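You operate a simulated robot arm through the tools that you are given. There is no shell and no other tool. Be economical: measure what you need, move in short steps, check, and stop when the job is done.

Carry out the task below with a simulated two-armed robot. There is one attempt and no reset: what you move stays moved.

Task
Hold the orange tray down, peel the sheet off the slab and wipe it clean in the short frame.
Fine: wait till the slab has set; put the cleaning pad back. Set down upright: cleaning pad. What is to be rubbed or washed off counts as gone when no trace of it is left.

It is judged by the outcome, as a careful person would: the job done as asked, and still so three seconds after it is handed in. It fails if anything else is knocked over, pushed out of place, dropped, spilled or broken. Flat cloth is picked up by pressing the open fingertips on it (5 to 10 N) and closing them slowly along it; thin cloth reads only 2 to 8 mm in the jaws.

Robot
Two 7-joint arms with two-finger parallel grippers on one trunk, on a base that drives. Base frame: it is fixed to the floor where the robot stands at the start and does not move with it; the origin is under the middle of the robot, x ahead of it, y to its left, z up. Units: m, degrees, N and s.
The left shoulder is at the start at [0.07, 0.13, 1.237], the right one opposite. Places, roughly: inside of the short frame [0.5, -0.2, 0.9]; transfer sheet [-2.75, 0, 0.75]. Payload 1.57 kg a hand.
The tool frame of a hand sits at the grasp point between the pads (the TCP): z along the fingers, y along the line on which they close. The tips reach 0.03 m beyond it. Largest opening 0.08 m; finger width 0.017, thickness 0.012; the body of the gripper, 0.04 by 0.082 m, starts 0.08 m behind the TCP.
Orientation is that of the tool frame in the base frame, as a unit quaternion [x, y, z, w]. With the fingers straight down and closing along the base's y, the tool's x points along the base's -x, its y along +y and its z along -z.

Tools
- The arms move only by the tool arm_command. It takes "left_motion", "right_motion" or both (then of equal length, played together; a hand with none holds still); each is a list of rows, each a list of 6 numbers: the shift along the base's x, y, z in units of 150 mm (1.0 is 150 mm), then the turn, a rotation vector about the base's x, y, z in units of 60 degrees (1.0 is 60 degrees). In form: [[dx, dy, dz, ax, ay, az], ...]. A call has 1 to 8 rows; each row is the pose to reach, as a shift and turn from the pose commanded when the call began. "left_fingers" and "right_fingers" are, for a hand that has rows, the closure, from 0 (fully open) to 1 (shut), set as the call begins (left out, the last holds). A call with a number of a shift or a turn outside -1 to 1 is refused whole. Rows are played at 5 a second. More than 0.05 m and 8.6 degrees between two rows, or a gripper value outside its range, and nothing of the call is played. A pose out of reach is approached as far as the arm can. The call stops where the force on the tool passes 60 N (or 10 N more than at its start, if that is more) or the arm is blocked; 0.2 s more then pass. Each finger travels about 0.108 m/s and halts on what it meets, pressing with about 37 N; the grip force reading is that of the motor and also rises with nothing between the fingers. The clock runs only during rows and for 0.2 s after the last one: add rows that repeat a pose to give the fingers time. The reply holds the time, the measured pose of the TCP, the force on the tool along the base axes, the opening and the grip force, in the units named above and with some noise, with the torque about the TCP (base axes, N m) and any sound that the robot's microphone picked up, and new pictures: "show" is both (left out), scene, wrist or none (wrist: the cameras of the hands that moved).
- Cameras (640 x 400 px; columns grow to the right, rows downward): "scene" is now at [0.1113, -0.008, 1.4335]; the picture's right is [-0.05, -1.00, -0.00], its down [-0.92, 0.05, -0.39] and it looks along [0.39, -0.02, -0.92] (base axes); focal length 214 px, centre (320, 200). "left" rides on the left gripper at [0.072, 0.007, -0.122] in its tool frame; the picture's right is [-0.09, 1.00, 0.00], its down [-0.84, -0.08, -0.54] and it looks along [-0.54, -0.05, 0.84] (tool axes); focal length 238 px, centre (320, 200). "right" rides on the right gripper at [0.072, -0.007, -0.122] in its tool frame; the picture's right is [0.09, 1.00, 0.00], its down [-0.84, 0.08, -0.54] and it looks along [-0.54, 0.05, 0.84] (tool axes); focal length 238 px, centre (320, 200). There is no depth. A picture from a camera that has moved, and an enlarged one, comes with that camera's place and axes in the base frame and with its lens. The place of the scene camera against the robot may be out by one fixed shift of up to 0.012 m in any direction.
- lift_body(by): slides the trunk up (or, below 0, down) by that many m; the arms and the scene camera ride with it, the base frame stays. It gives what a move gives, with no picture.
- roll_base(legs): drives the robot by 1 to 6 legs, each [ahead, left, turn to the left] in m, m and degrees, along the robot's own axes; the way and the turn of a leg run together, so that a leg with both is an arc; at most 1.5 m and 180 degrees a leg. The arms and the cameras ride along, it lands a little off, and it stops where it bumps. It gives what a move gives, and a new picture of the scene camera.
- aim_head(pan, tilt): turns the head with the scene camera to pan (to the left, within 86 degrees either way) and tilt (down, from -29 to 69), counted from straight ahead of the robot. It gives what a move gives, and a new picture of the scene camera.
- inspect(camera, box): a new picture of the part [left, top, right, bottom] of that camera's present view, enlarged. No time passes.
- job_done(): hands the job in; it is judged then, once.

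Go step by step. Nothing tells you exact positions but the pictures and the camera data: compare them with the known pose of the tool, close in by small moves and look again before you grip or let go. The budget is 120 turns and 260 pictures, counting those below and the enlarged ones. Unless the task says otherwise, let go and move clear before handing in.

The tools are called after "Emit:" by a JSON object that holds its "name" and its "arguments". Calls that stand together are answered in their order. arm_command: Moves the arms, as the interface text tells. Its arguments: {"type":"object","properties":{"left_motion":{"type":"array"},"left_fingers":{"type":"number"},"right_motion":{"type":"array"},"right_fingers":{"type":"number"},"show":{"type":"string","enum":["both","scene","wrist","none"]}},"required":[]} The other tools are called the same way: lift_body (by) slides the trunk up or down; roll_base (legs) drives the base; aim_head (pan, tilt) turns the head that bears the scene camera; inspect (camera, box) takes an enlarged picture of a part of a camera's view; job_done () hands the job in.

At the start:

```text
time: 0.0
left_position: [0.3393, 0.1664, 1.2321]
left_tool_rot: [-0.001, 1.0, 0.0, -0.001]
left_contact_force: [-0.7, -0.2, -0.4]
left_moment: [-0.04, 0.02, 0.01]
left_width: 0.0797
left_grasp_force: 0.0
right_position: [0.2157, -0.0716, 1.2097]
right_tool_rot: [0.0, 1.0, 0.001, 0.001]
right_contact_force: [-0.2, -0.7, 0.5]
right_moment: [0.03, 0.03, 0.03]
right_width: 0.08
right_grasp_force: 0.1
trunk travel left (down, up): [-0.875, 0.065]
robot x, y, heading: [-0.0018, -0.0022, -0.1]
head pan, tilt: [-2.8, 66.9]
```

scene: 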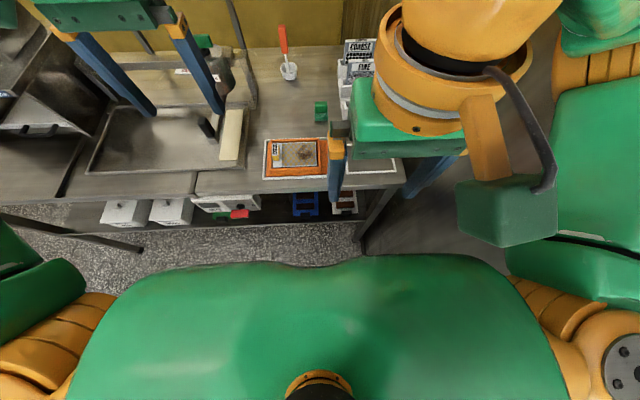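
right: 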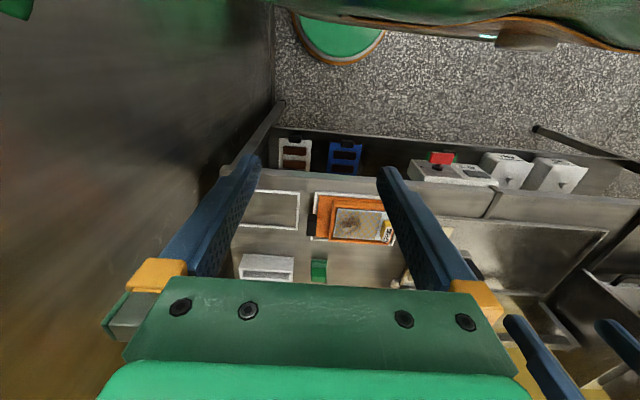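
left: 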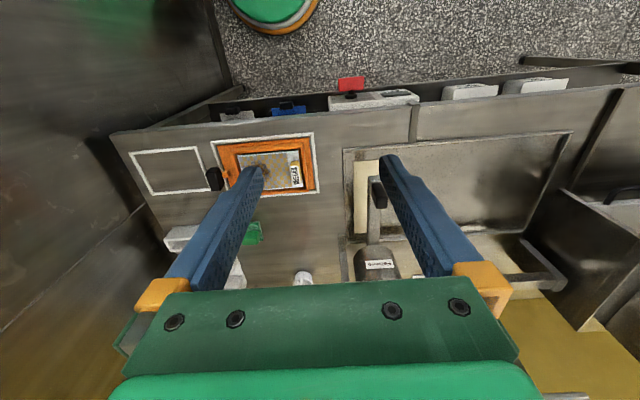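

I see a work counter with an orange tray, a slab on it, a small white frame outlined to the right, a green pad and a sink. I'll look closer before acting.

Emit:
{"name": "inspect", "arguments": {"camera": "scene", "box": [240, 20, 420, 220]}}

Emit:
{"name": "inspect", "arguments": {"camera": "right", "box": [220, 120, 520, 300]}}

Emit:
{"name": "inspect", "arguments": {"camera": "left", "box": [110, 70, 430, 300]}}

Emit:
{"name": "aim_head", "arguments": {"pan": 0, "tilt": 35}}

```text
2.00 times, centred on (330, 120) of scene
camera zoom: at [0.1113, -0.008, 1.4335], right [-0.05, -1.0, 0.0], down [-0.92, 0.05, -0.39], along [0.39, -0.02, -0.92], focal length 429 px, centre (300, 360)
```

zoom: 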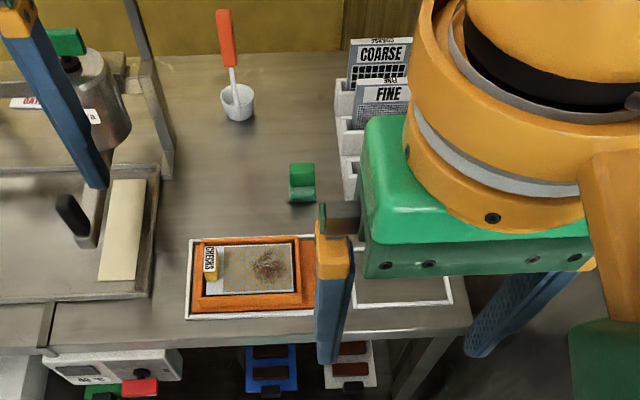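

```text
2.13 times, centred on (370, 210) of right
camera zoom: at [0.1435, -0.0783, 1.3312], right [-0.09, 1.0, 0.0], down [0.84, 0.08, 0.54], along [0.54, 0.05, -0.84], focal length 508 px, centre (213, 179)
```

zoom: 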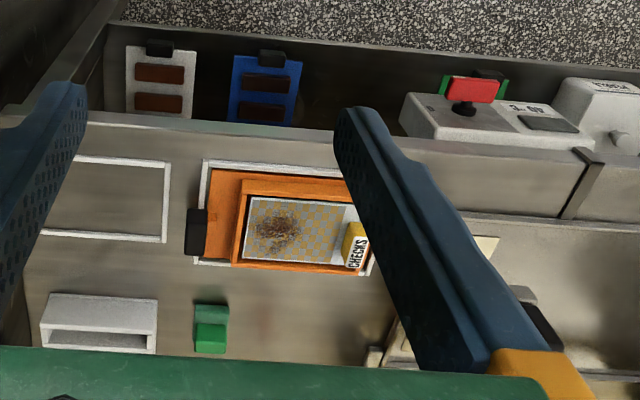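

```text
1.74 times, centred on (270, 185) of left
camera zoom: at [0.2691, 0.1718, 1.3543], right [0.09, 1.0, 0.0], down [0.84, -0.08, 0.54], along [0.54, -0.05, -0.84], focal length 414 px, centre (407, 226)
```

zoom: 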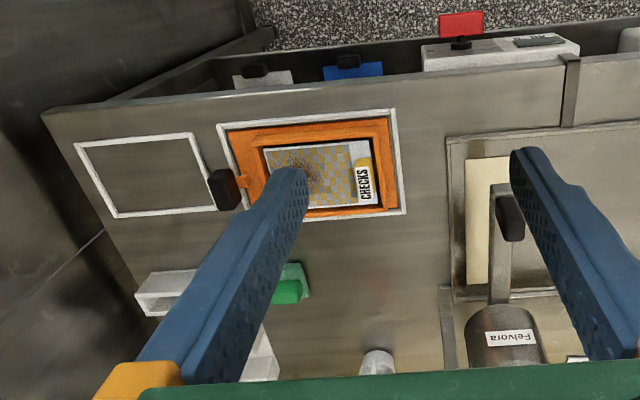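

```text
time: 1.0
left_position: [0.3409, 0.1664, 1.2319]
left_tool_rot: [-0.001, 1.0, 0.0, 0.001]
left_contact_force: [0.1, 0.2, 0.3]
left_moment: [-0.05, 0.01, 0.02]
left_width: 0.0804
left_grasp_force: 0.1
right_position: [0.2159, -0.0716, 1.21]
right_tool_rot: [0.0, 1.0, 0.001, 0.0]
right_contact_force: [0.3, 0.0, 0.3]
right_moment: [0.02, -0.01, 0.01]
right_width: 0.0797
right_grasp_force: 0.0
trunk travel left (down, up): [-0.875, 0.065]
robot x, y, heading: [-0.0021, -0.0007, 0.1]
head pan, tilt: [0.0, 35.0]
camera scene: at [0.141, -0.0047, 1.4752], right [0.0, -1.0, 0.0], down [-0.57, 0.0, -0.82], along [0.82, 0.0, -0.57], focal length 214 px, centre (320, 200)
```

scene: 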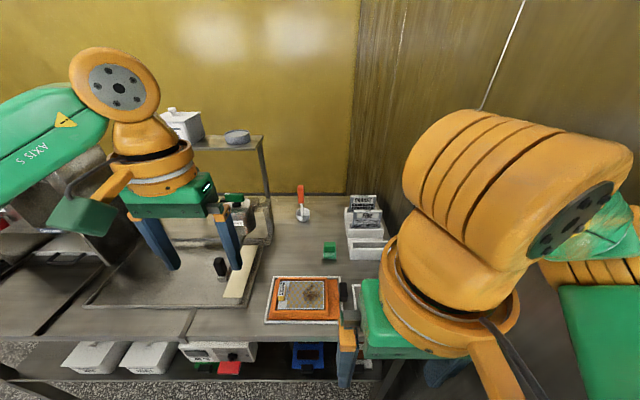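

The counter holds an orange tray (checks sheet, brown smudge) and two white outlines; the transfer sheet is said to be 2.75 m behind me. I'll look around first.

Emit:
{"name": "aim_head", "arguments": {"pan": 80, "tilt": 25}}

Emit:
{"name": "aim_head", "arguments": {"pan": -80, "tilt": 25}}

Emit:
{"name": "roll_base", "arguments": {"legs": [[-0.5, 0, 0], [0, 0, 90]]}}

Emit:
{"name": "aim_head", "arguments": {"pan": 75, "tilt": 25}}

```text
time: 2.5
left_position: [0.3399, 0.1668, 1.2311]
left_tool_rot: [-0.001, 1.0, 0.0, 0.0]
left_contact_force: [0.7, 0.4, -0.8]
left_moment: [-0.01, -0.02, -0.01]
left_width: 0.08
left_grasp_force: 0.0
right_position: [0.2161, -0.0708, 1.2092]
right_tool_rot: [-0.001, 1.0, 0.001, 0.0]
right_contact_force: [0.8, -0.1, -0.9]
right_moment: [-0.01, 0.0, -0.01]
right_width: 0.0799
right_grasp_force: 0.0
trunk travel left (down, up): [-0.875, 0.065]
robot x, y, heading: [-0.0013, -0.0021, 0.0]
head pan, tilt: [80.0, 25.0]
camera scene: at [0.0691, 0.086, 1.4911], right [0.98, -0.17, 0.0], down [-0.07, -0.42, -0.91], along [0.16, 0.89, -0.42], focal length 214 px, centre (320, 200)
```

scene: 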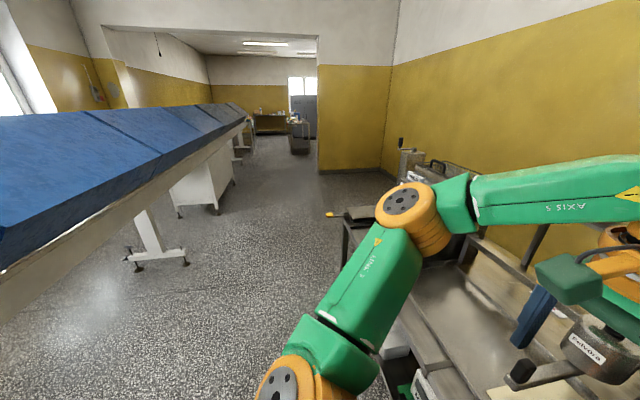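

```text
time: 5.0
left_position: [0.3403, 0.1677, 1.2323]
left_tool_rot: [0.0, 1.0, 0.0, 0.0]
left_contact_force: [-0.3, -0.9, -0.2]
left_moment: [0.0, 0.01, 0.0]
left_width: 0.08
left_grasp_force: 0.0
right_position: [0.2157, -0.0704, 1.2089]
right_tool_rot: [-0.001, 1.0, 0.0, 0.0]
right_contact_force: [0.1, -0.2, 0.1]
right_moment: [0.03, -0.02, 0.0]
right_width: 0.0804
right_grasp_force: 0.1
trunk travel left (down, up): [-0.875, 0.065]
robot x, y, heading: [0.0021, -0.0016, -0.3]
head pan, tilt: [-80.0, 25.0]
camera scene: at [0.0691, -0.0955, 1.4911], right [-0.98, -0.17, 0.0], down [-0.07, 0.42, -0.91], along [0.16, -0.89, -0.42], focal length 214 px, centre (320, 200)
```

scene: 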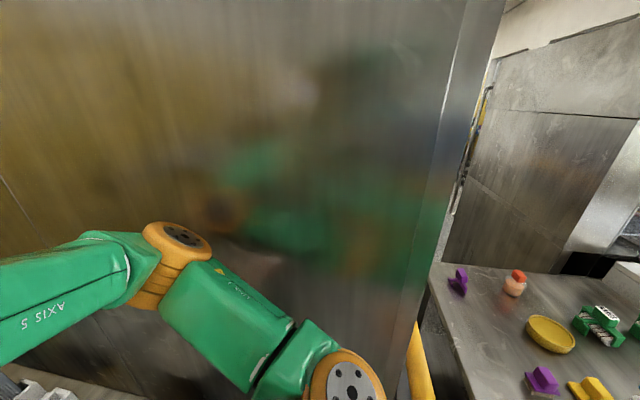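

```text
time: 11.7
left_position: [-0.6655, 0.3414, 1.2326]
left_tool_rot: [-0.706, 0.708, 0.001, 0.0]
left_contact_force: [0.5, 0.7, 0.2]
left_moment: [-0.04, -0.01, 0.01]
left_width: 0.0799
left_grasp_force: 0.1
right_position: [-0.4291, 0.2157, 1.2099]
right_tool_rot: [-0.706, 0.708, 0.001, -0.001]
right_contact_force: [-0.2, 0.0, -0.6]
right_moment: [0.01, 0.01, 0.0]
right_width: 0.0799
right_grasp_force: 0.1
trunk travel left (down, up): [-0.875, 0.065]
robot x, y, heading: [-0.5018, 0.0013, 89.7]
head pan, tilt: [-80.0, 25.0]
camera scene: at [-0.4076, 0.0618, 1.4911], right [0.17, -0.99, 0.0], down [-0.42, -0.07, -0.91], along [0.89, 0.15, -0.42], focal length 214 px, centre (320, 200)
```

scene: 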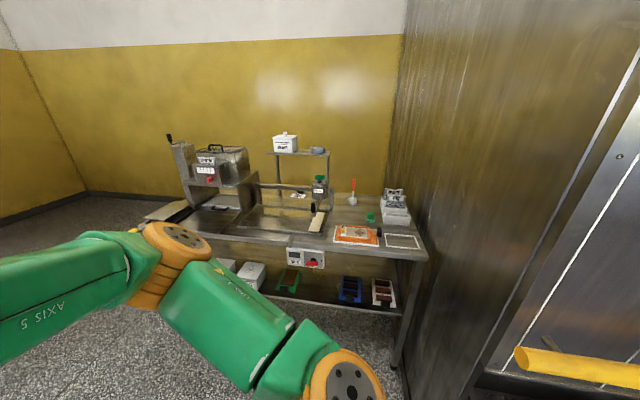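

```text
time: 14.1
left_position: [-0.6657, 0.3413, 1.2335]
left_tool_rot: [-0.706, 0.709, 0.0, 0.0]
left_contact_force: [0.0, -0.1, 0.2]
left_moment: [-0.01, -0.01, 0.02]
left_width: 0.08
left_grasp_force: 0.1
right_position: [-0.4297, 0.2165, 1.2094]
right_tool_rot: [-0.706, 0.708, 0.001, 0.0]
right_contact_force: [0.3, 0.3, -0.2]
right_moment: [0.0, 0.03, 0.01]
right_width: 0.0803
right_grasp_force: 0.0
trunk travel left (down, up): [-0.875, 0.065]
robot x, y, heading: [-0.4998, 0.0027, 89.5]
head pan, tilt: [75.0, 25.0]
camera scene: at [-0.5876, 0.0706, 1.4911], right [0.26, 0.96, 0.0], down [0.41, -0.11, -0.91], along [-0.87, 0.24, -0.42], focal length 214 px, centre (320, 200)
```

scene: 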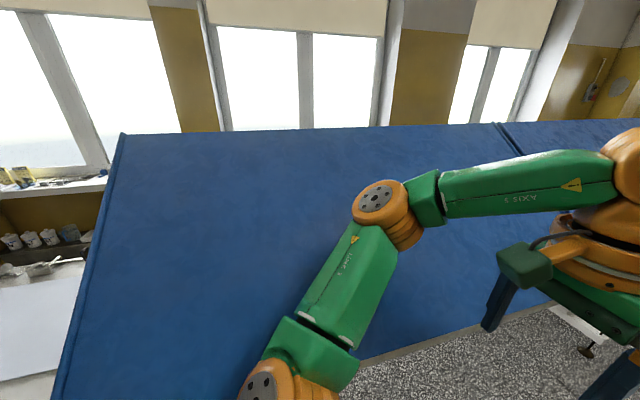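

The blue table stands behind; I see nothing on it yet. I'll inspect the spot where the sheet is said to be.

Emit:
{"name": "inspect", "arguments": {"camera": "scene", "box": [120, 110, 400, 285]}}

Emit:
{"name": "aim_head", "arguments": {"pan": 86, "tilt": 40}}

Emit:
{"name": "roll_base", "arguments": {"legs": [[0, 0, 60]]}}

```text
2.29 times, centred on (260, 198) of scene
camera zoom: at [-0.5876, 0.0706, 1.4911], right [0.26, 0.96, 0.0], down [0.41, -0.11, -0.91], along [-0.87, 0.24, -0.42], focal length 490 px, centre (457, 206)
```

zoom: 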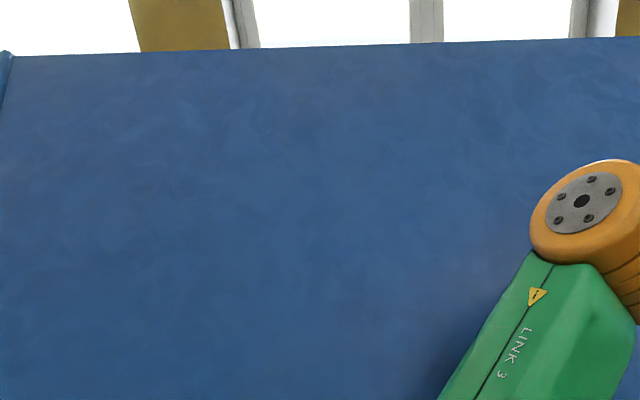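

```text
time: 14.9
left_position: [-0.6668, 0.3419, 1.2315]
left_tool_rot: [-0.706, 0.708, 0.0, 0.0]
left_contact_force: [-0.2, -0.3, 0.4]
left_moment: [0.0, 0.0, 0.02]
left_width: 0.0801
left_grasp_force: 0.0
right_position: [-0.43, 0.2159, 1.2095]
right_tool_rot: [-0.706, 0.708, 0.001, -0.001]
right_contact_force: [-0.8, -0.2, -0.4]
right_moment: [-0.01, 0.01, 0.02]
right_width: 0.08
right_grasp_force: 0.1
trunk travel left (down, up): [-0.875, 0.065]
robot x, y, heading: [-0.4994, -0.0003, 89.7]
head pan, tilt: [85.9, 40.0]
camera scene: at [-0.5835, 0.0526, 1.4678], right [0.08, 1.0, 0.0], down [0.64, -0.05, -0.77], along [-0.76, 0.06, -0.64], focal length 214 px, centre (320, 200)
```

scene: 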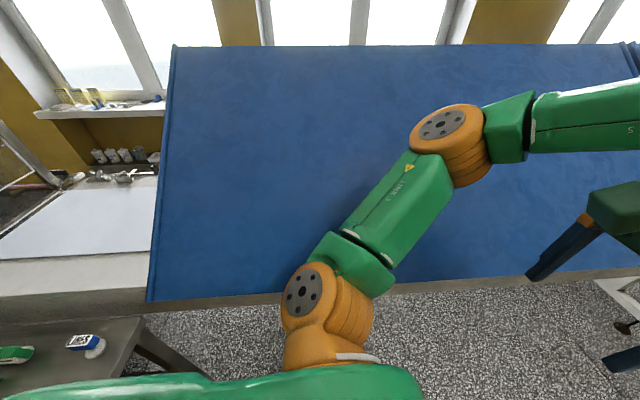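

```text
time: 17.3
left_position: [-0.8194, 0.2061, 1.2433]
left_tool_rot: [0.892, -0.452, -0.005, -0.004]
left_contact_force: [46.2, 7.1, 24.0]
left_moment: [-0.09, -0.67, 0.35]
left_width: 0.043
left_grasp_force: 0.0
right_position: [-0.5622, 0.2496, 1.2107]
right_tool_rot: [0.896, -0.444, -0.014, 0.006]
right_contact_force: [-0.4, -0.4, 0.4]
right_moment: [0.05, 0.01, 0.04]
right_width: 0.08
right_grasp_force: 0.0
trunk travel left (down, up): [-0.875, 0.065]
robot x, y, heading: [-0.5195, 0.0384, 127.3]
head pan, tilt: [85.9, 40.0]
stopped in leg 1: the force on the tool passed its limit at 63 N (the readings are from after the stop); the commanded pose is now the measured one
camera scene: at [-0.5796, 0.0228, 1.4703], right [-0.55, 0.84, 0.02], down [0.52, 0.35, -0.78], along [-0.66, -0.42, -0.63], focal length 214 px, centre (320, 200)
```

scene: 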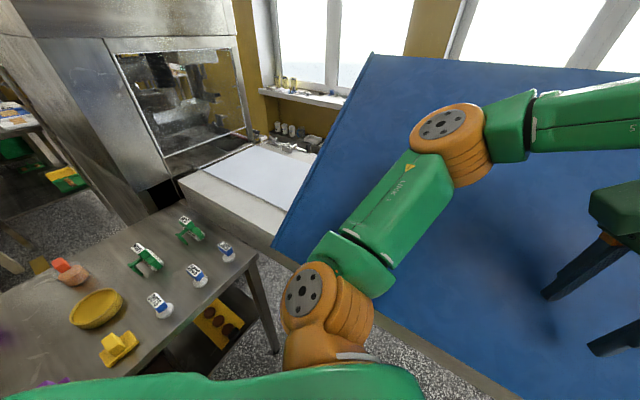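

The left hand touched the tall blue table; I'll turn back and away, then look at the side table from here.

Emit:
{"name": "inspect", "arguments": {"camera": "scene", "box": [20, 190, 280, 390]}}

Emit:
{"name": "roll_base", "arguments": {"legs": [[0, 0, -36], [0, -0.15, 0]]}}

Emit:
{"name": "inspect", "arguments": {"camera": "left", "box": [0, 0, 640, 400]}}

```text
2.00 times, centred on (150, 290) of scene
camera zoom: at [-0.5796, 0.0228, 1.4703], right [-0.55, 0.84, 0.02], down [0.52, 0.35, -0.78], along [-0.66, -0.42, -0.63], focal length 429 px, centre (660, 20)
```

zoom: 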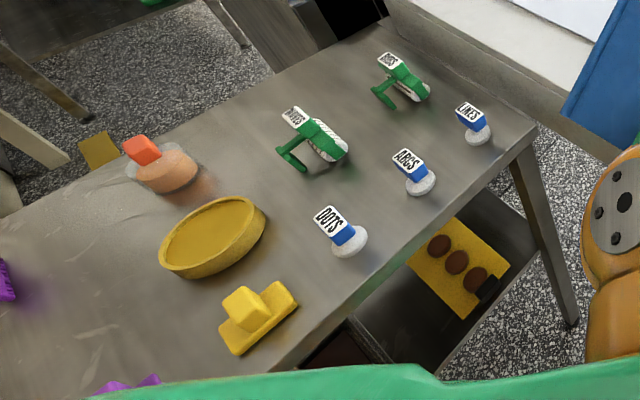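

```text
time: 18.7
left_position: [-0.8109, 0.2217, 1.2455]
left_tool_rot: [0.853, -0.522, -0.003, -0.005]
left_contact_force: [29.9, -24.9, 51.7]
left_moment: [-1.4, 1.3, 1.39]
left_width: 0.0659
left_grasp_force: 0.1
right_position: [-0.549, 0.2263, 1.2135]
right_tool_rot: [0.857, -0.515, -0.013, -0.001]
right_contact_force: [-0.4, -0.3, 0.1]
right_moment: [0.01, 0.02, 0.03]
right_width: 0.0802
right_grasp_force: 0.1
trunk travel left (down, up): [-0.875, 0.065]
robot x, y, heading: [-0.5317, 0.0207, 117.7]
head pan, tilt: [85.9, 40.0]
stopped in leg 1: the force on the tool passed its limit at 65 N (the readings are from after the stop); the commanded pose is now the measured one
camera scene: at [-0.6009, -0.0012, 1.47], right [-0.4, 0.91, 0.03], down [0.57, 0.28, -0.77], along [-0.72, -0.3, -0.63], focal length 214 px, centre (320, 200)
```

scene: 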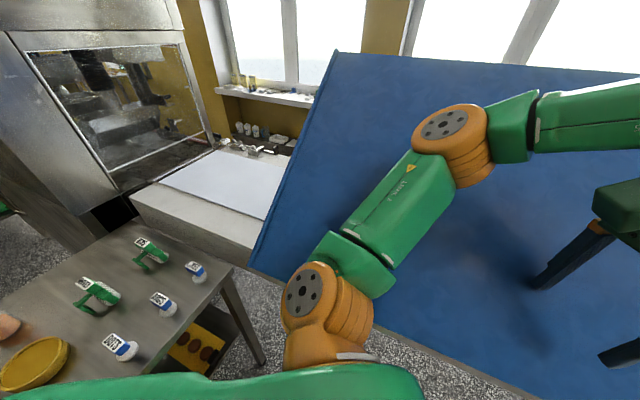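

```text
1.00 times, centred on (320, 200) of left (not enlarged: the box is as wide or as high as the picture)
camera zoom: at [-0.7824, 0.1514, 1.3667], right [-0.93, -0.37, 0.0], down [-0.31, 0.77, 0.55], along [-0.2, 0.51, -0.83], focal length 238 px, centre (320, 200)
```

zoom: 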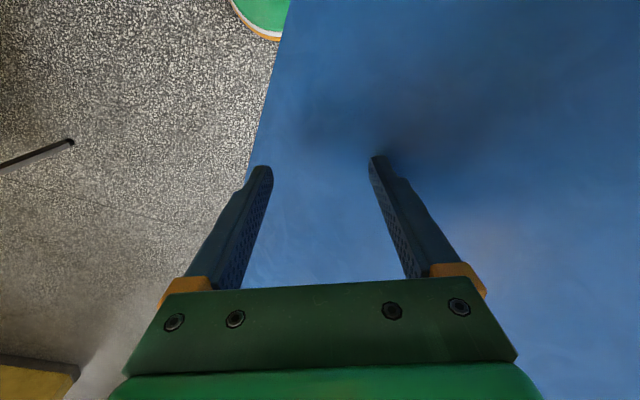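

The left fingertips press on the blue surface, so I lift the left hand off before moving.

Emit:
{"name": "arm_command", "arguments": {"left_motion": [[0.05, 0, 0.15, 0, 0, 0], [0.1, 0, 0.4, 0, 0, 0], [0.1, 0, 0.6, 0, 0, 0], [0.1, 0, 0.6, 0, 0, 0]], "show": "none"}}

Emit:
{"name": "roll_base", "arguments": {"legs": [[0, -0.2, 0]]}}

```text
time: 19.7
left_position: [-0.8229, 0.2486, 1.3224]
left_tool_rot: [0.852, -0.524, 0.011, -0.002]
left_contact_force: [-0.2, 0.5, -0.1]
left_moment: [-0.02, -0.02, 0.0]
left_width: 0.08
left_grasp_force: 0.1
right_position: [-0.5755, 0.2504, 1.2092]
right_tool_rot: [0.857, -0.516, 0.002, -0.001]
right_contact_force: [0.1, 0.4, -0.5]
right_moment: [0.04, -0.02, 0.0]
right_width: 0.08
right_grasp_force: 0.0
trunk travel left (down, up): [-0.875, 0.065]
robot x, y, heading: [-0.5337, 0.0238, 117.6]
head pan, tilt: [85.9, 40.0]
```

```text
time: 21.3
left_position: [-0.6456, 0.3417, 1.3207]
left_tool_rot: [0.853, -0.522, 0.013, -0.004]
left_contact_force: [0.2, -0.5, 0.3]
left_moment: [0.05, -0.04, 0.0]
left_width: 0.0799
left_grasp_force: 0.1
right_position: [-0.3971, 0.3412, 1.208]
right_tool_rot: [0.855, -0.518, 0.002, 0.0]
right_contact_force: [-1.1, 0.2, 0.2]
right_moment: [0.03, -0.03, 0.02]
right_width: 0.0801
right_grasp_force: 0.1
trunk travel left (down, up): [-0.875, 0.065]
robot x, y, heading: [-0.3542, 0.1153, 117.5]
head pan, tilt: [85.9, 40.0]
camera scene: at [-0.4583, 0.1205, 1.4674], right [-0.4, 0.92, 0.0], down [0.59, 0.26, -0.76], along [-0.7, -0.3, -0.65], focal length 214 px, centre (320, 200)
```

scene: 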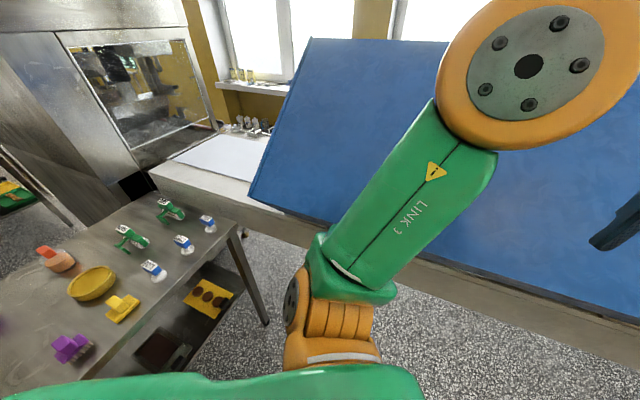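

The blue table is clear of me now. The sheet I need is evidently the CHECKS one in the orange tray, so I'll return to the counter and look at it and its surroundings.

Emit:
{"name": "roll_base", "arguments": {"legs": [[0, 0, -117.5]]}}

Emit:
{"name": "aim_head", "arguments": {"pan": 0, "tilt": 35}}

Emit:
{"name": "inspect", "arguments": {"camera": "scene", "box": [240, 160, 400, 260]}}

Emit:
{"name": "inspect", "arguments": {"camera": "scene", "box": [240, 240, 400, 340]}}

```text
time: 26.6
left_position: [-0.0236, 0.2671, 1.3217]
left_tool_rot: [0.004, 1.0, -0.008, -0.009]
left_contact_force: [0.1, -0.5, 0.6]
left_moment: [0.01, 0.0, -0.01]
left_width: 0.0798
left_grasp_force: 0.0
right_position: [-0.1362, 0.0467, 1.2078]
right_tool_rot: [-0.003, 1.0, 0.0, -0.001]
right_contact_force: [-1.3, 0.5, -0.1]
right_moment: [0.02, 0.01, 0.01]
right_width: 0.0801
right_grasp_force: 0.0
trunk travel left (down, up): [-0.875, 0.065]
robot x, y, heading: [-0.3539, 0.1186, 0.3]
head pan, tilt: [85.9, 40.0]
camera scene: at [-0.2964, 0.1974, 1.4677], right [1.0, -0.07, 0.0], down [-0.04, -0.64, -0.77], along [0.05, 0.76, -0.64], focal length 214 px, centre (320, 200)
```

scene: 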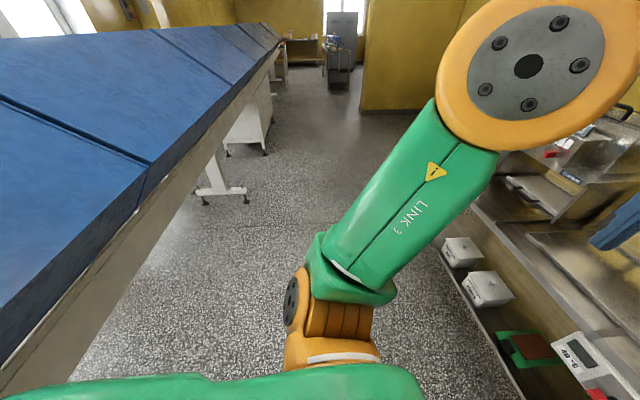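

```text
time: 28.2
left_position: [-0.0229, 0.2671, 1.3214]
left_tool_rot: [0.004, 1.0, -0.008, -0.01]
left_contact_force: [-0.4, 0.4, 0.1]
left_moment: [0.01, 0.0, -0.04]
left_width: 0.0799
left_grasp_force: 0.0
right_position: [-0.1361, 0.0472, 1.2093]
right_tool_rot: [-0.003, 1.0, 0.0, -0.002]
right_contact_force: [0.4, -0.1, 0.3]
right_moment: [0.02, 0.0, -0.02]
right_width: 0.0799
right_grasp_force: 0.1
trunk travel left (down, up): [-0.875, 0.065]
robot x, y, heading: [-0.3545, 0.1161, 0.2]
head pan, tilt: [0.0, 35.0]
camera scene: at [-0.2141, 0.1126, 1.4753], right [0.0, -1.0, 0.0], down [-0.57, 0.0, -0.82], along [0.82, 0.0, -0.57], focal length 214 px, centre (320, 200)
```

scene: 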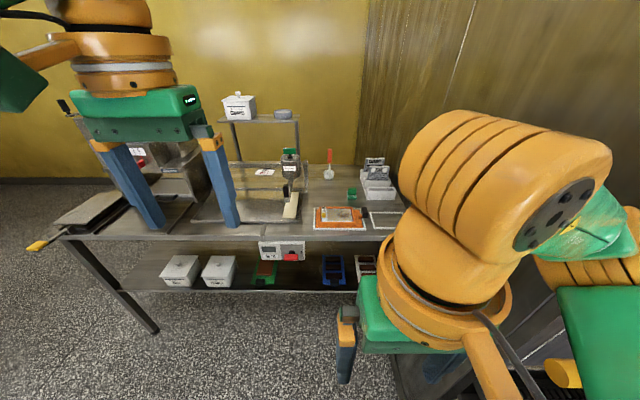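

```text
4.00 times, centred on (320, 210) of scene
camera zoom: at [-0.2141, 0.1126, 1.4753], right [0.0, -1.0, 0.0], down [-0.57, 0.0, -0.82], along [0.82, 0.0, -0.57], focal length 858 px, centre (320, 160)
```

zoom: 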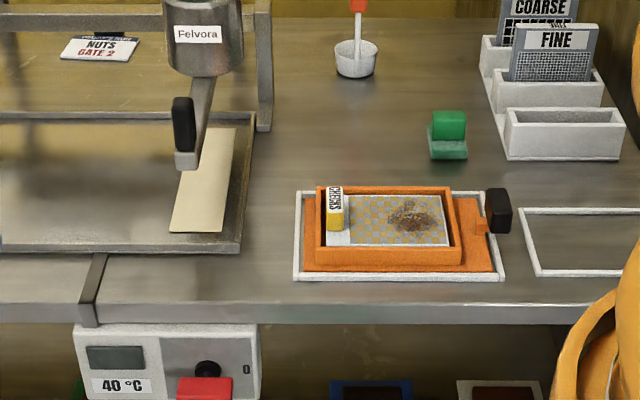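

```text
4.00 times, centred on (320, 290) of scene
camera zoom: at [-0.2141, 0.1126, 1.4753], right [0.0, -1.0, 0.0], down [-0.57, 0.0, -0.82], along [0.82, 0.0, -0.57], focal length 858 px, centre (320, -160)
```

zoom: 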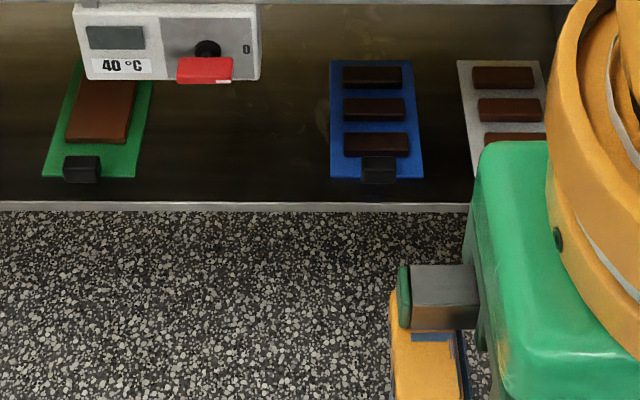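

The picture is clear: CHECKS sheet with a yellow tab on the slab, handle at the tray's right, green pad behind, empty short frame to the right. I'll drive to the counter and creep in carefully.

Emit:
{"name": "roll_base", "arguments": {"legs": [[0.36, -0.1, 0]]}}

Emit:
{"name": "aim_head", "arguments": {"pan": 0, "tilt": 60}}

Emit:
{"name": "roll_base", "arguments": {"legs": [[0.12, 0, 0]]}}

```text
time: 30.6
left_position: [0.3344, 0.167, 1.3218]
left_tool_rot: [0.007, 1.0, -0.008, -0.008]
left_contact_force: [-0.2, -0.5, 0.1]
left_moment: [-0.01, -0.06, 0.01]
left_width: 0.08
left_grasp_force: 0.2
right_position: [0.2201, -0.0521, 1.2096]
right_tool_rot: [0.0, 1.0, 0.001, 0.0]
right_contact_force: [-0.6, -0.1, -0.3]
right_moment: [0.0, -0.01, -0.03]
right_width: 0.0797
right_grasp_force: 0.2
trunk travel left (down, up): [-0.875, 0.065]
robot x, y, heading: [0.0007, 0.017, -0.3]
head pan, tilt: [0.0, 35.0]
camera scene: at [0.1404, 0.0132, 1.4756], right [0.0, -1.0, 0.0], down [-0.57, 0.0, -0.82], along [0.82, 0.0, -0.57], focal length 214 px, centre (320, 200)
```

scene: 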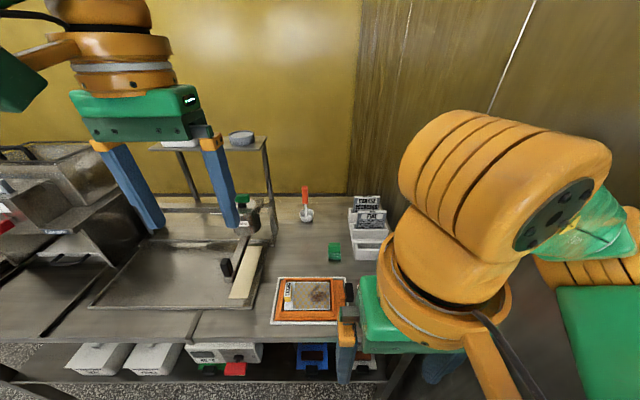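

```text
time: 31.4
left_position: [0.336, 0.166, 1.3213]
left_tool_rot: [0.006, 1.0, -0.008, -0.01]
left_contact_force: [0.9, -1.0, -1.0]
left_moment: [0.0, -0.04, 0.0]
left_width: 0.0803
left_grasp_force: 0.0
right_position: [0.2221, -0.0538, 1.2082]
right_tool_rot: [0.0, 1.0, 0.0, -0.002]
right_contact_force: [-0.6, -0.3, 1.1]
right_moment: [-0.01, -0.01, -0.01]
right_width: 0.0802
right_grasp_force: 0.0
trunk travel left (down, up): [-0.875, 0.065]
robot x, y, heading: [0.0039, 0.0183, -0.0]
head pan, tilt: [0.0, 60.0]
camera scene: at [0.1227, 0.0122, 1.441], right [0.0, -1.0, 0.0], down [-0.87, 0.0, -0.5], along [0.5, 0.0, -0.87], focal length 214 px, centre (320, 200)
```

scene: 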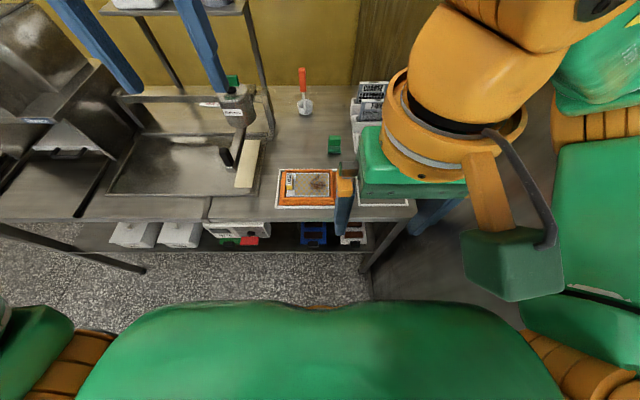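

```text
time: 32.7
left_position: [0.4513, 0.1649, 1.3232]
left_tool_rot: [0.007, 1.0, -0.008, -0.007]
left_contact_force: [0.2, 0.2, 0.2]
left_moment: [0.01, 0.01, -0.04]
left_width: 0.08
left_grasp_force: 0.1
right_position: [0.3382, -0.054, 1.2104]
right_tool_rot: [0.001, 1.0, 0.0, 0.0]
right_contact_force: [-0.5, 0.0, 0.0]
right_moment: [0.02, 0.0, 0.01]
right_width: 0.08
right_grasp_force: 0.0
trunk travel left (down, up): [-0.875, 0.065]
robot x, y, heading: [0.1204, 0.0188, -0.3]
head pan, tilt: [0.0, 60.0]
camera scene: at [0.2375, 0.0119, 1.4415], right [0.0, -1.0, 0.0], down [-0.86, 0.0, -0.5], along [0.5, 0.0, -0.86], focal length 214 px, centre (320, 200)
```

scene: 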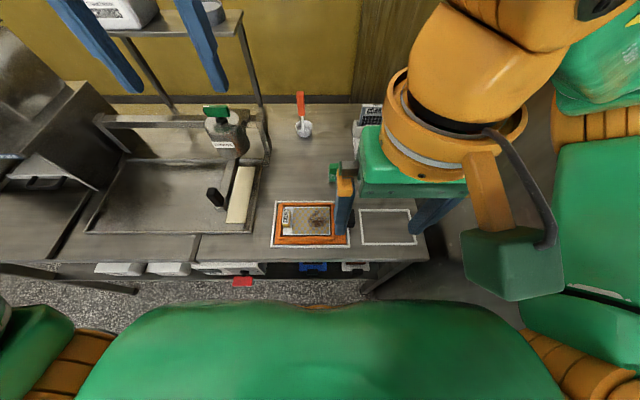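

No contact yet. I'll zoom to fix the tray, tab, handle and pad positions.

Emit:
{"name": "inspect", "arguments": {"camera": "scene", "box": [260, 150, 420, 250]}}

Emit:
{"name": "inspect", "arguments": {"camera": "right", "box": [100, 60, 580, 360]}}

Emit:
{"name": "inspect", "arguments": {"camera": "left", "box": [0, 0, 640, 400]}}

```text
4.00 times, centred on (340, 200) of scene
camera zoom: at [0.2375, 0.0119, 1.4415], right [0.0, -1.0, 0.0], down [-0.86, 0.0, -0.5], along [0.5, 0.0, -0.86], focal length 858 px, centre (240, 200)
```

zoom: 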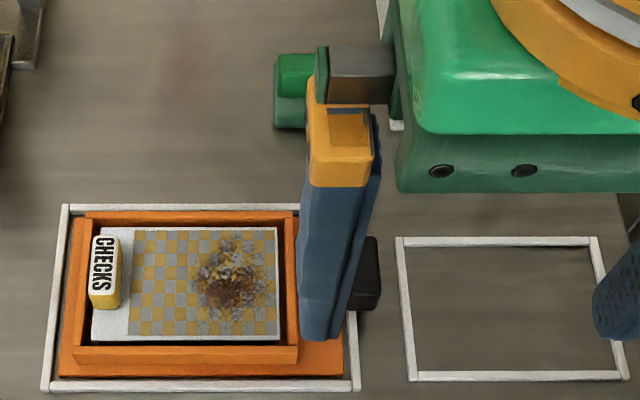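

```text
1.33 times, centred on (340, 210) of right
camera zoom: at [0.2655, -0.061, 1.3312], right [-0.09, 1.0, 0.0], down [0.84, 0.08, 0.54], along [0.54, 0.05, -0.84], focal length 318 px, centre (293, 187)
```

zoom: 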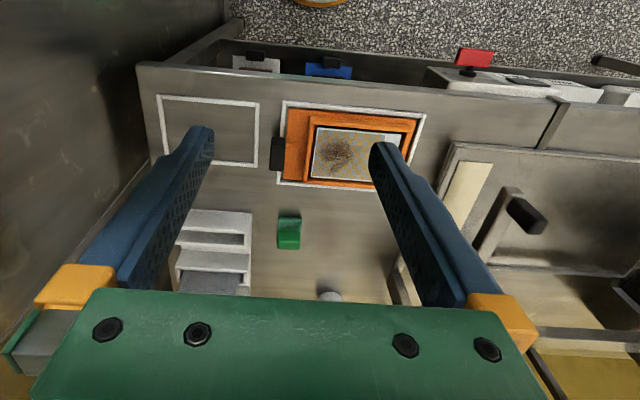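

```text
1.00 times, centred on (320, 200) of left (not enlarged: the box is as wide or as high as the picture)
camera zoom: at [0.3824, 0.1734, 1.446], right [0.11, 0.99, -0.02], down [0.84, -0.08, 0.53], along [0.53, -0.07, -0.85], focal length 238 px, centre (320, 200)
```

zoom: 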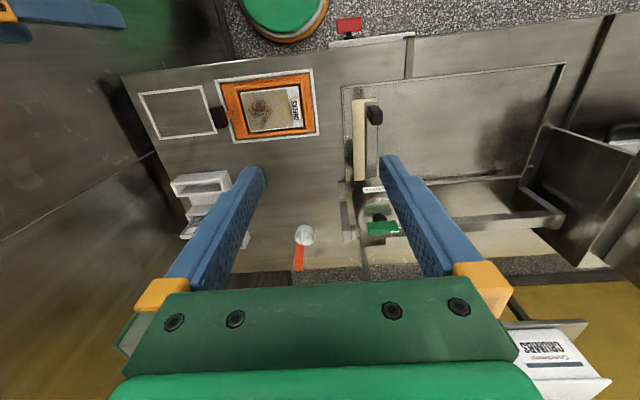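

The short frame's middle is near (0.469, -0.17), the tab near (0.485, 0.10), the tray handle near (0.485, -0.07), and the pad near (0.62, -0.04). I'm still too far for the arms, so I creep closer after drawing the left hand back.

Emit:
{"name": "arm_command", "arguments": {"left_motion": [[-0.3, -0.1, 0, 0, 0, 0], [-0.6, -0.2, 0, 0, 0, 0], [-0.6, -0.2, -0.3, 0, 0, 0]], "show": "none"}}

Emit:
{"name": "roll_base", "arguments": {"legs": [[0.06, 0, 0]]}}

Emit:
{"name": "roll_base", "arguments": {"legs": [[0.05, 0, 0]]}}

```text
time: 33.5
left_position: [0.3691, 0.1375, 1.274]
left_tool_rot: [0.008, 1.0, -0.009, -0.01]
left_contact_force: [-0.1, 1.1, 0.3]
left_moment: [0.0, 0.02, 0.03]
left_width: 0.0802
left_grasp_force: 0.0
right_position: [0.3455, -0.0539, 1.2081]
right_tool_rot: [0.001, 1.0, -0.001, -0.004]
right_contact_force: [1.2, -0.3, 0.3]
right_moment: [0.03, 0.03, -0.01]
right_width: 0.0801
right_grasp_force: 0.2
trunk travel left (down, up): [-0.875, 0.065]
robot x, y, heading: [0.1264, 0.0186, -0.3]
head pan, tilt: [0.0, 60.0]
```

```text
time: 34.5
left_position: [0.4153, 0.1359, 1.2782]
left_tool_rot: [0.007, 1.0, -0.009, -0.005]
left_contact_force: [-0.6, 0.1, -0.3]
left_moment: [0.01, -0.11, -0.01]
left_width: 0.08
left_grasp_force: 0.1
right_position: [0.3919, -0.055, 1.2102]
right_tool_rot: [-0.001, 1.0, 0.0, 0.003]
right_contact_force: [-1.8, -0.5, -0.6]
right_moment: [0.01, -0.1, 0.02]
right_width: 0.0799
right_grasp_force: 0.0
trunk travel left (down, up): [-0.875, 0.065]
robot x, y, heading: [0.1813, 0.0168, -0.4]
head pan, tilt: [0.0, 60.0]
camera scene: at [0.2912, 0.0117, 1.442], right [0.0, -1.0, 0.0], down [-0.86, 0.0, -0.51], along [0.51, 0.0, -0.86], focal length 214 px, centre (320, 200)
```

scene: 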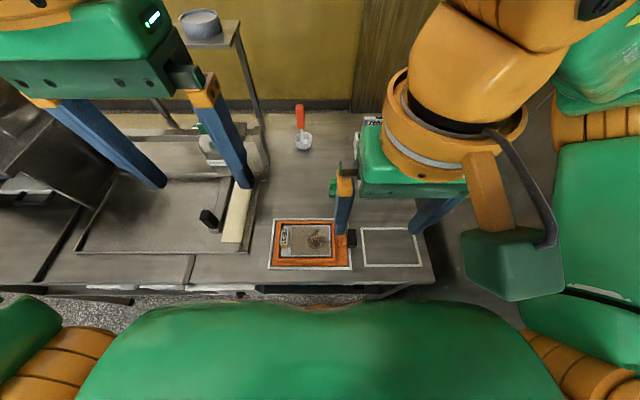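

```text
time: 35.4
left_position: [0.4669, 0.1371, 1.2783]
left_tool_rot: [0.007, 1.0, -0.008, -0.006]
left_contact_force: [-0.5, 0.2, 0.8]
left_moment: [0.04, -0.04, 0.0]
left_width: 0.0801
left_grasp_force: 0.1
right_position: [0.4436, -0.0545, 1.2107]
right_tool_rot: [-0.001, 1.0, 0.0, 0.002]
right_contact_force: [-1.0, 0.8, -0.3]
right_moment: [0.02, -0.07, 0.0]
right_width: 0.0801
right_grasp_force: 0.2
trunk travel left (down, up): [-0.875, 0.065]
robot x, y, heading: [0.23, 0.014, 0.1]
head pan, tilt: [0.0, 60.0]
camera scene: at [0.3427, 0.0118, 1.4418], right [0.0, -1.0, 0.0], down [-0.86, 0.0, -0.51], along [0.51, 0.0, -0.86], focal length 214 px, centre (320, 200)
```

scene: 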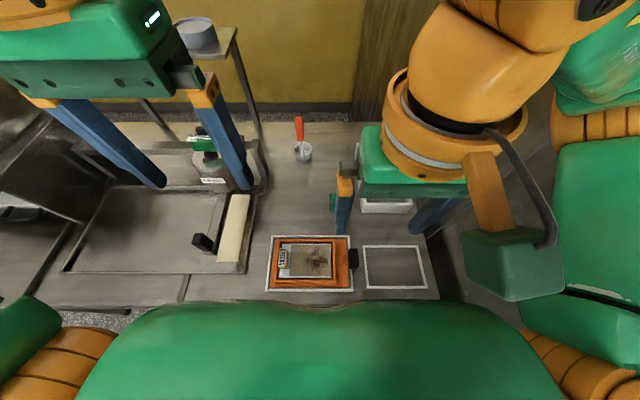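

Still no bump, and both hands are now over the tray area. I lower both hands part-way, to look with the wrist cameras.

Emit:
{"name": "arm_command", "arguments": {"left_motion": [[0, -0.05, -0.2, 0, 0, 0], [0, -0.1, -0.4, 0, 0, 0], [0, -0.15, -0.6, 0, 0, 0], [0.05, -0.2, -0.8, 0, 0, 0], [0.1, -0.24, -1.0, 0, 0, 0], [0.1, -0.24, -1.0, 0, 0, 0]], "right_motion": [[0, 0, -0.15, 0, 0, 0], [0.05, 0, -0.3, 0, 0, 0], [0.1, -0.03, -0.45, 0, 0, 0], [0.15, -0.06, -0.6, 0, 0, 0], [0.2, -0.1, -0.75, 0, 0, 0], [0.2, -0.1, -0.75, 0, 0, 0]]}}

```text
time: 36.8
left_position: [0.4881, 0.1031, 1.1271]
left_tool_rot: [0.006, 1.0, -0.008, -0.008]
left_contact_force: [-0.4, -0.9, 0.0]
left_moment: [0.0, -0.01, -0.01]
left_width: 0.08
left_grasp_force: 0.1
right_position: [0.4805, -0.0676, 1.0981]
right_tool_rot: [0.0, 1.0, 0.0, 0.0]
right_contact_force: [0.4, 0.1, 0.2]
right_moment: [-0.01, -0.02, -0.02]
right_width: 0.0801
right_grasp_force: 0.1
trunk travel left (down, up): [-0.875, 0.065]
robot x, y, heading: [0.229, 0.016, -0.0]
head pan, tilt: [0.0, 60.0]
camera scene: at [0.3512, 0.0119, 1.4411], right [0.0, -1.0, 0.0], down [-0.87, 0.0, -0.5], along [0.5, 0.0, -0.87], focal length 214 px, centre (320, 200)
camera right: at [0.4088, -0.0748, 1.2197], right [-0.09, 1.0, 0.0], down [0.84, 0.08, 0.54], along [0.54, 0.05, -0.84], focal length 238 px, centre (320, 200)
camera left: at [0.4197, 0.1115, 1.2493], right [0.1, 0.99, -0.02], down [0.84, -0.08, 0.53], along [0.52, -0.07, -0.85], focal length 238 px, centre (320, 200)
```

scene: 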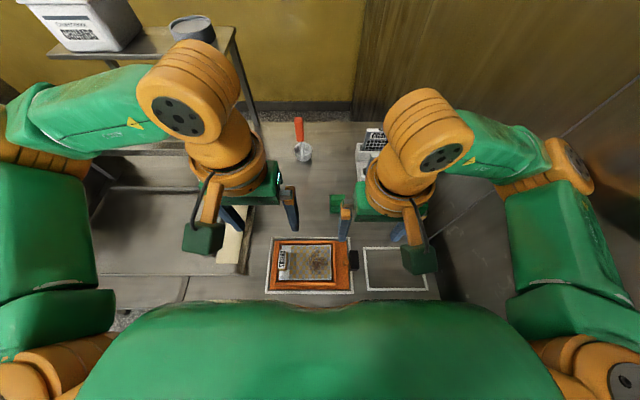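
right: 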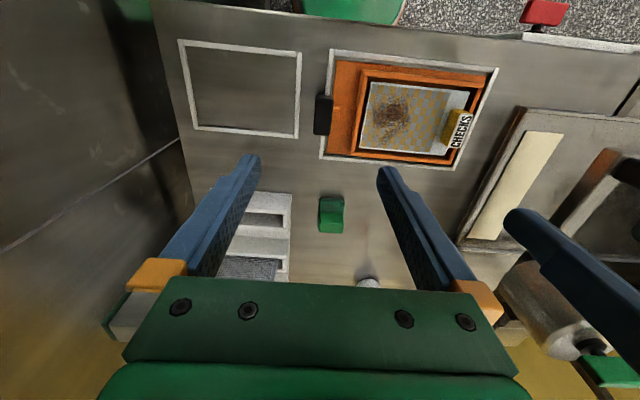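
left: 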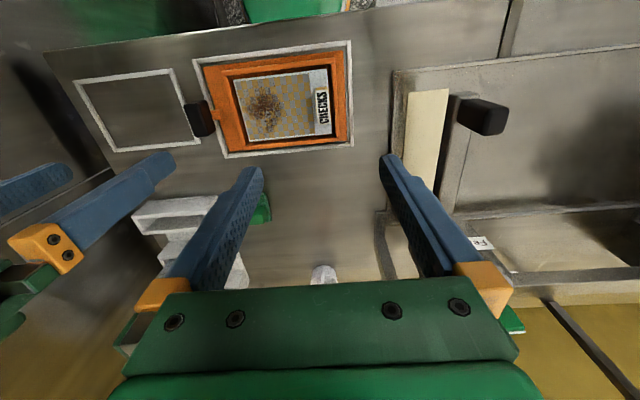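

Wrist views agree: tab at about (0.475, 0.101), handle at about (0.478, -0.066). I zoom on the sheet, tab and handle for heights and the state of the slab.

Emit:
{"name": "inspect", "arguments": {"camera": "left", "box": [170, 30, 362, 150]}}

Emit:
{"name": "inspect", "arguments": {"camera": "scene", "box": [255, 180, 445, 300]}}

Emit:
{"name": "inspect", "arguments": {"camera": "right", "box": [290, 30, 514, 250]}}

```text
3.33 times, centred on (266, 90) of left
camera zoom: at [0.4197, 0.1115, 1.2493], right [0.1, 0.99, -0.02], down [0.84, -0.08, 0.53], along [0.52, -0.07, -0.85], focal length 794 px, centre (500, 567)
```

zoom: 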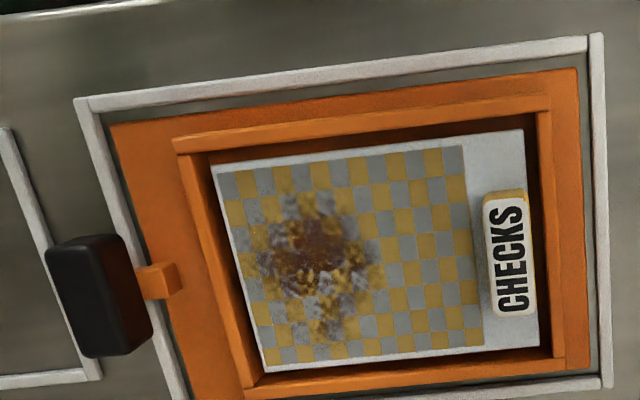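

```text
3.33 times, centred on (350, 240) of scene
camera zoom: at [0.3512, 0.0119, 1.4411], right [0.0, -1.0, 0.0], down [-0.87, 0.0, -0.5], along [0.5, 0.0, -0.87], focal length 715 px, centre (220, 67)
```

zoom: 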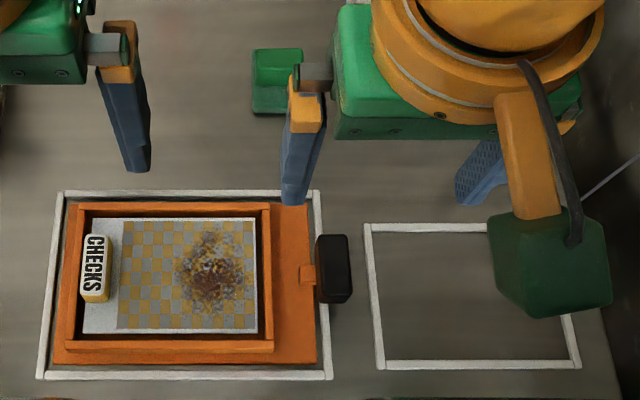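

```text
1.82 times, centred on (402, 140) of right
camera zoom: at [0.4088, -0.0748, 1.2197], right [-0.09, 1.0, 0.0], down [0.84, 0.08, 0.54], along [0.54, 0.05, -0.84], focal length 433 px, centre (171, 309)
```

zoom: 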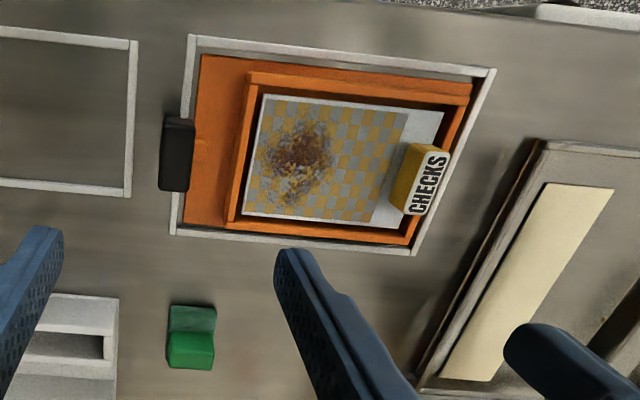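

The tab top is at about z 0.932, box rim about 0.91, handle top about 0.918. I look very closely at the slab's edge for a sign of whether it has set.

Emit:
{"name": "inspect", "arguments": {"camera": "left", "box": [225, 60, 345, 145]}}

Emit:
{"name": "inspect", "arguments": {"camera": "scene", "box": [270, 235, 350, 290]}}

```text
4.71 times, centred on (285, 102) of left
camera zoom: at [0.4197, 0.1115, 1.2493], right [0.1, 0.99, -0.02], down [0.84, -0.08, 0.53], along [0.52, -0.07, -0.85], focal length 1122 px, centre (485, 659)
```

zoom: 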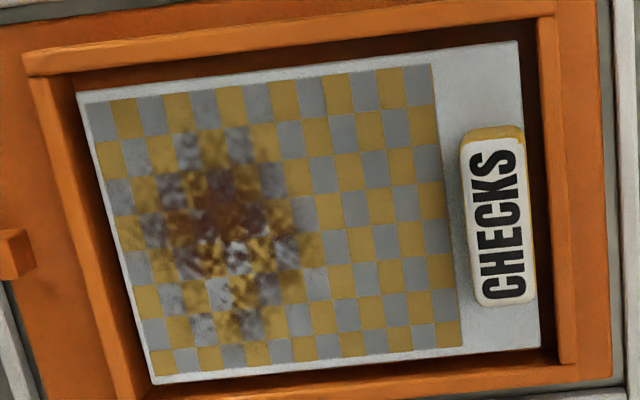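

```text
7.27 times, centred on (310, 262) of scene
camera zoom: at [0.3512, 0.0119, 1.4411], right [0.0, -1.0, 0.0], down [-0.87, 0.0, -0.5], along [0.5, 0.0, -0.87], focal length 1560 px, centre (393, -254)
```

zoom: 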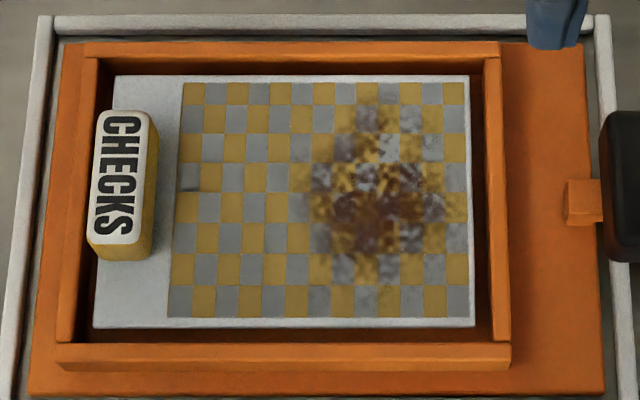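

I don't see a set/unset sign yet; I'll bring both hands closer with narrowed fingers and keep comparing.

Emit:
{"name": "arm_command", "arguments": {"left_motion": [[-0.03, 0, -0.2, 0, 0, 0], [-0.067, 0, -0.4, 0, 0, 0], [-0.067, 0, -0.6, 0, 0, 0], [-0.067, 0, -0.8, 0, 0, 0], [-0.067, 0, -1.0, 0, 0, 0], [-0.067, 0, -1.0, 0, 0, 0]], "right_motion": [[0, 0.02, -0.2, 0, 0, 0], [0, 0.02, -0.4, 0, 0, 0], [-0.01, 0.02, -0.6, 0, 0, 0], [-0.01, 0.02, -0.8, 0, 0, 0], [-0.01, 0.02, -0.92, 0, 0, 0], [-0.01, 0.02, -0.92, 0, 0, 0]], "left_fingers": 0.45, "right_fingers": 0.4}}

```text
time: 38.2
left_position: [0.4805, 0.1098, 0.9757]
left_tool_rot: [0.006, 1.0, -0.011, -0.01]
left_contact_force: [0.6, 0.1, -0.7]
left_moment: [0.01, 0.01, 0.0]
left_width: 0.044
left_grasp_force: 0.0
right_position: [0.4799, -0.0586, 0.9577]
right_tool_rot: [-0.001, 1.0, -0.003, -0.002]
right_contact_force: [0.4, -0.5, -0.5]
right_moment: [-0.01, -0.02, 0.02]
right_width: 0.0479
right_grasp_force: 0.1
trunk travel left (down, up): [-0.875, 0.065]
robot x, y, heading: [0.2304, 0.0197, -0.1]
head pan, tilt: [0.0, 60.0]
camera scene: at [0.3528, 0.0219, 1.4409], right [0.0, -1.0, 0.01], down [-0.87, 0.0, -0.5], along [0.5, -0.01, -0.87], focal length 214 px, centre (320, 200)
camera right: at [0.4081, -0.0654, 1.0803], right [-0.09, 1.0, -0.01], down [0.84, 0.08, 0.54], along [0.54, 0.04, -0.84], focal length 238 px, centre (320, 200)
camera left: at [0.4124, 0.1182, 1.0994], right [0.1, 0.99, -0.02], down [0.85, -0.08, 0.53], along [0.52, -0.08, -0.85], focal length 238 px, centre (320, 200)
```

scene: 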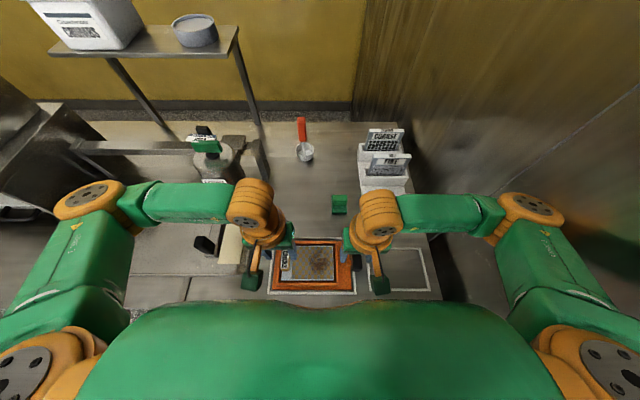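
right: 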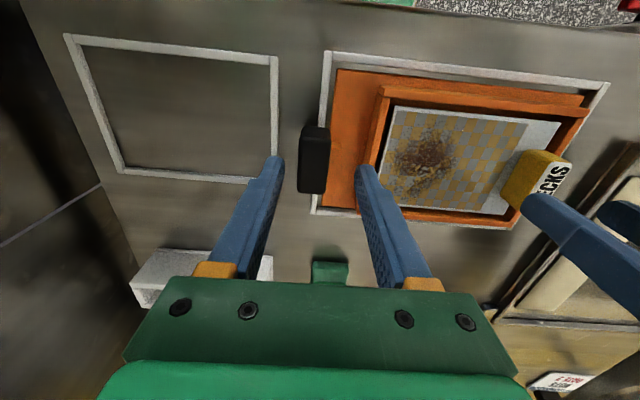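
left: 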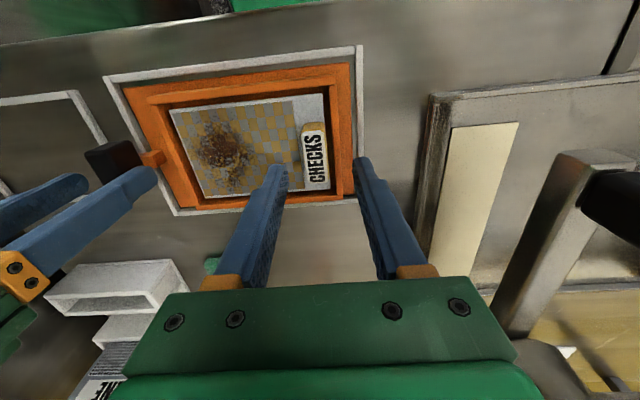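

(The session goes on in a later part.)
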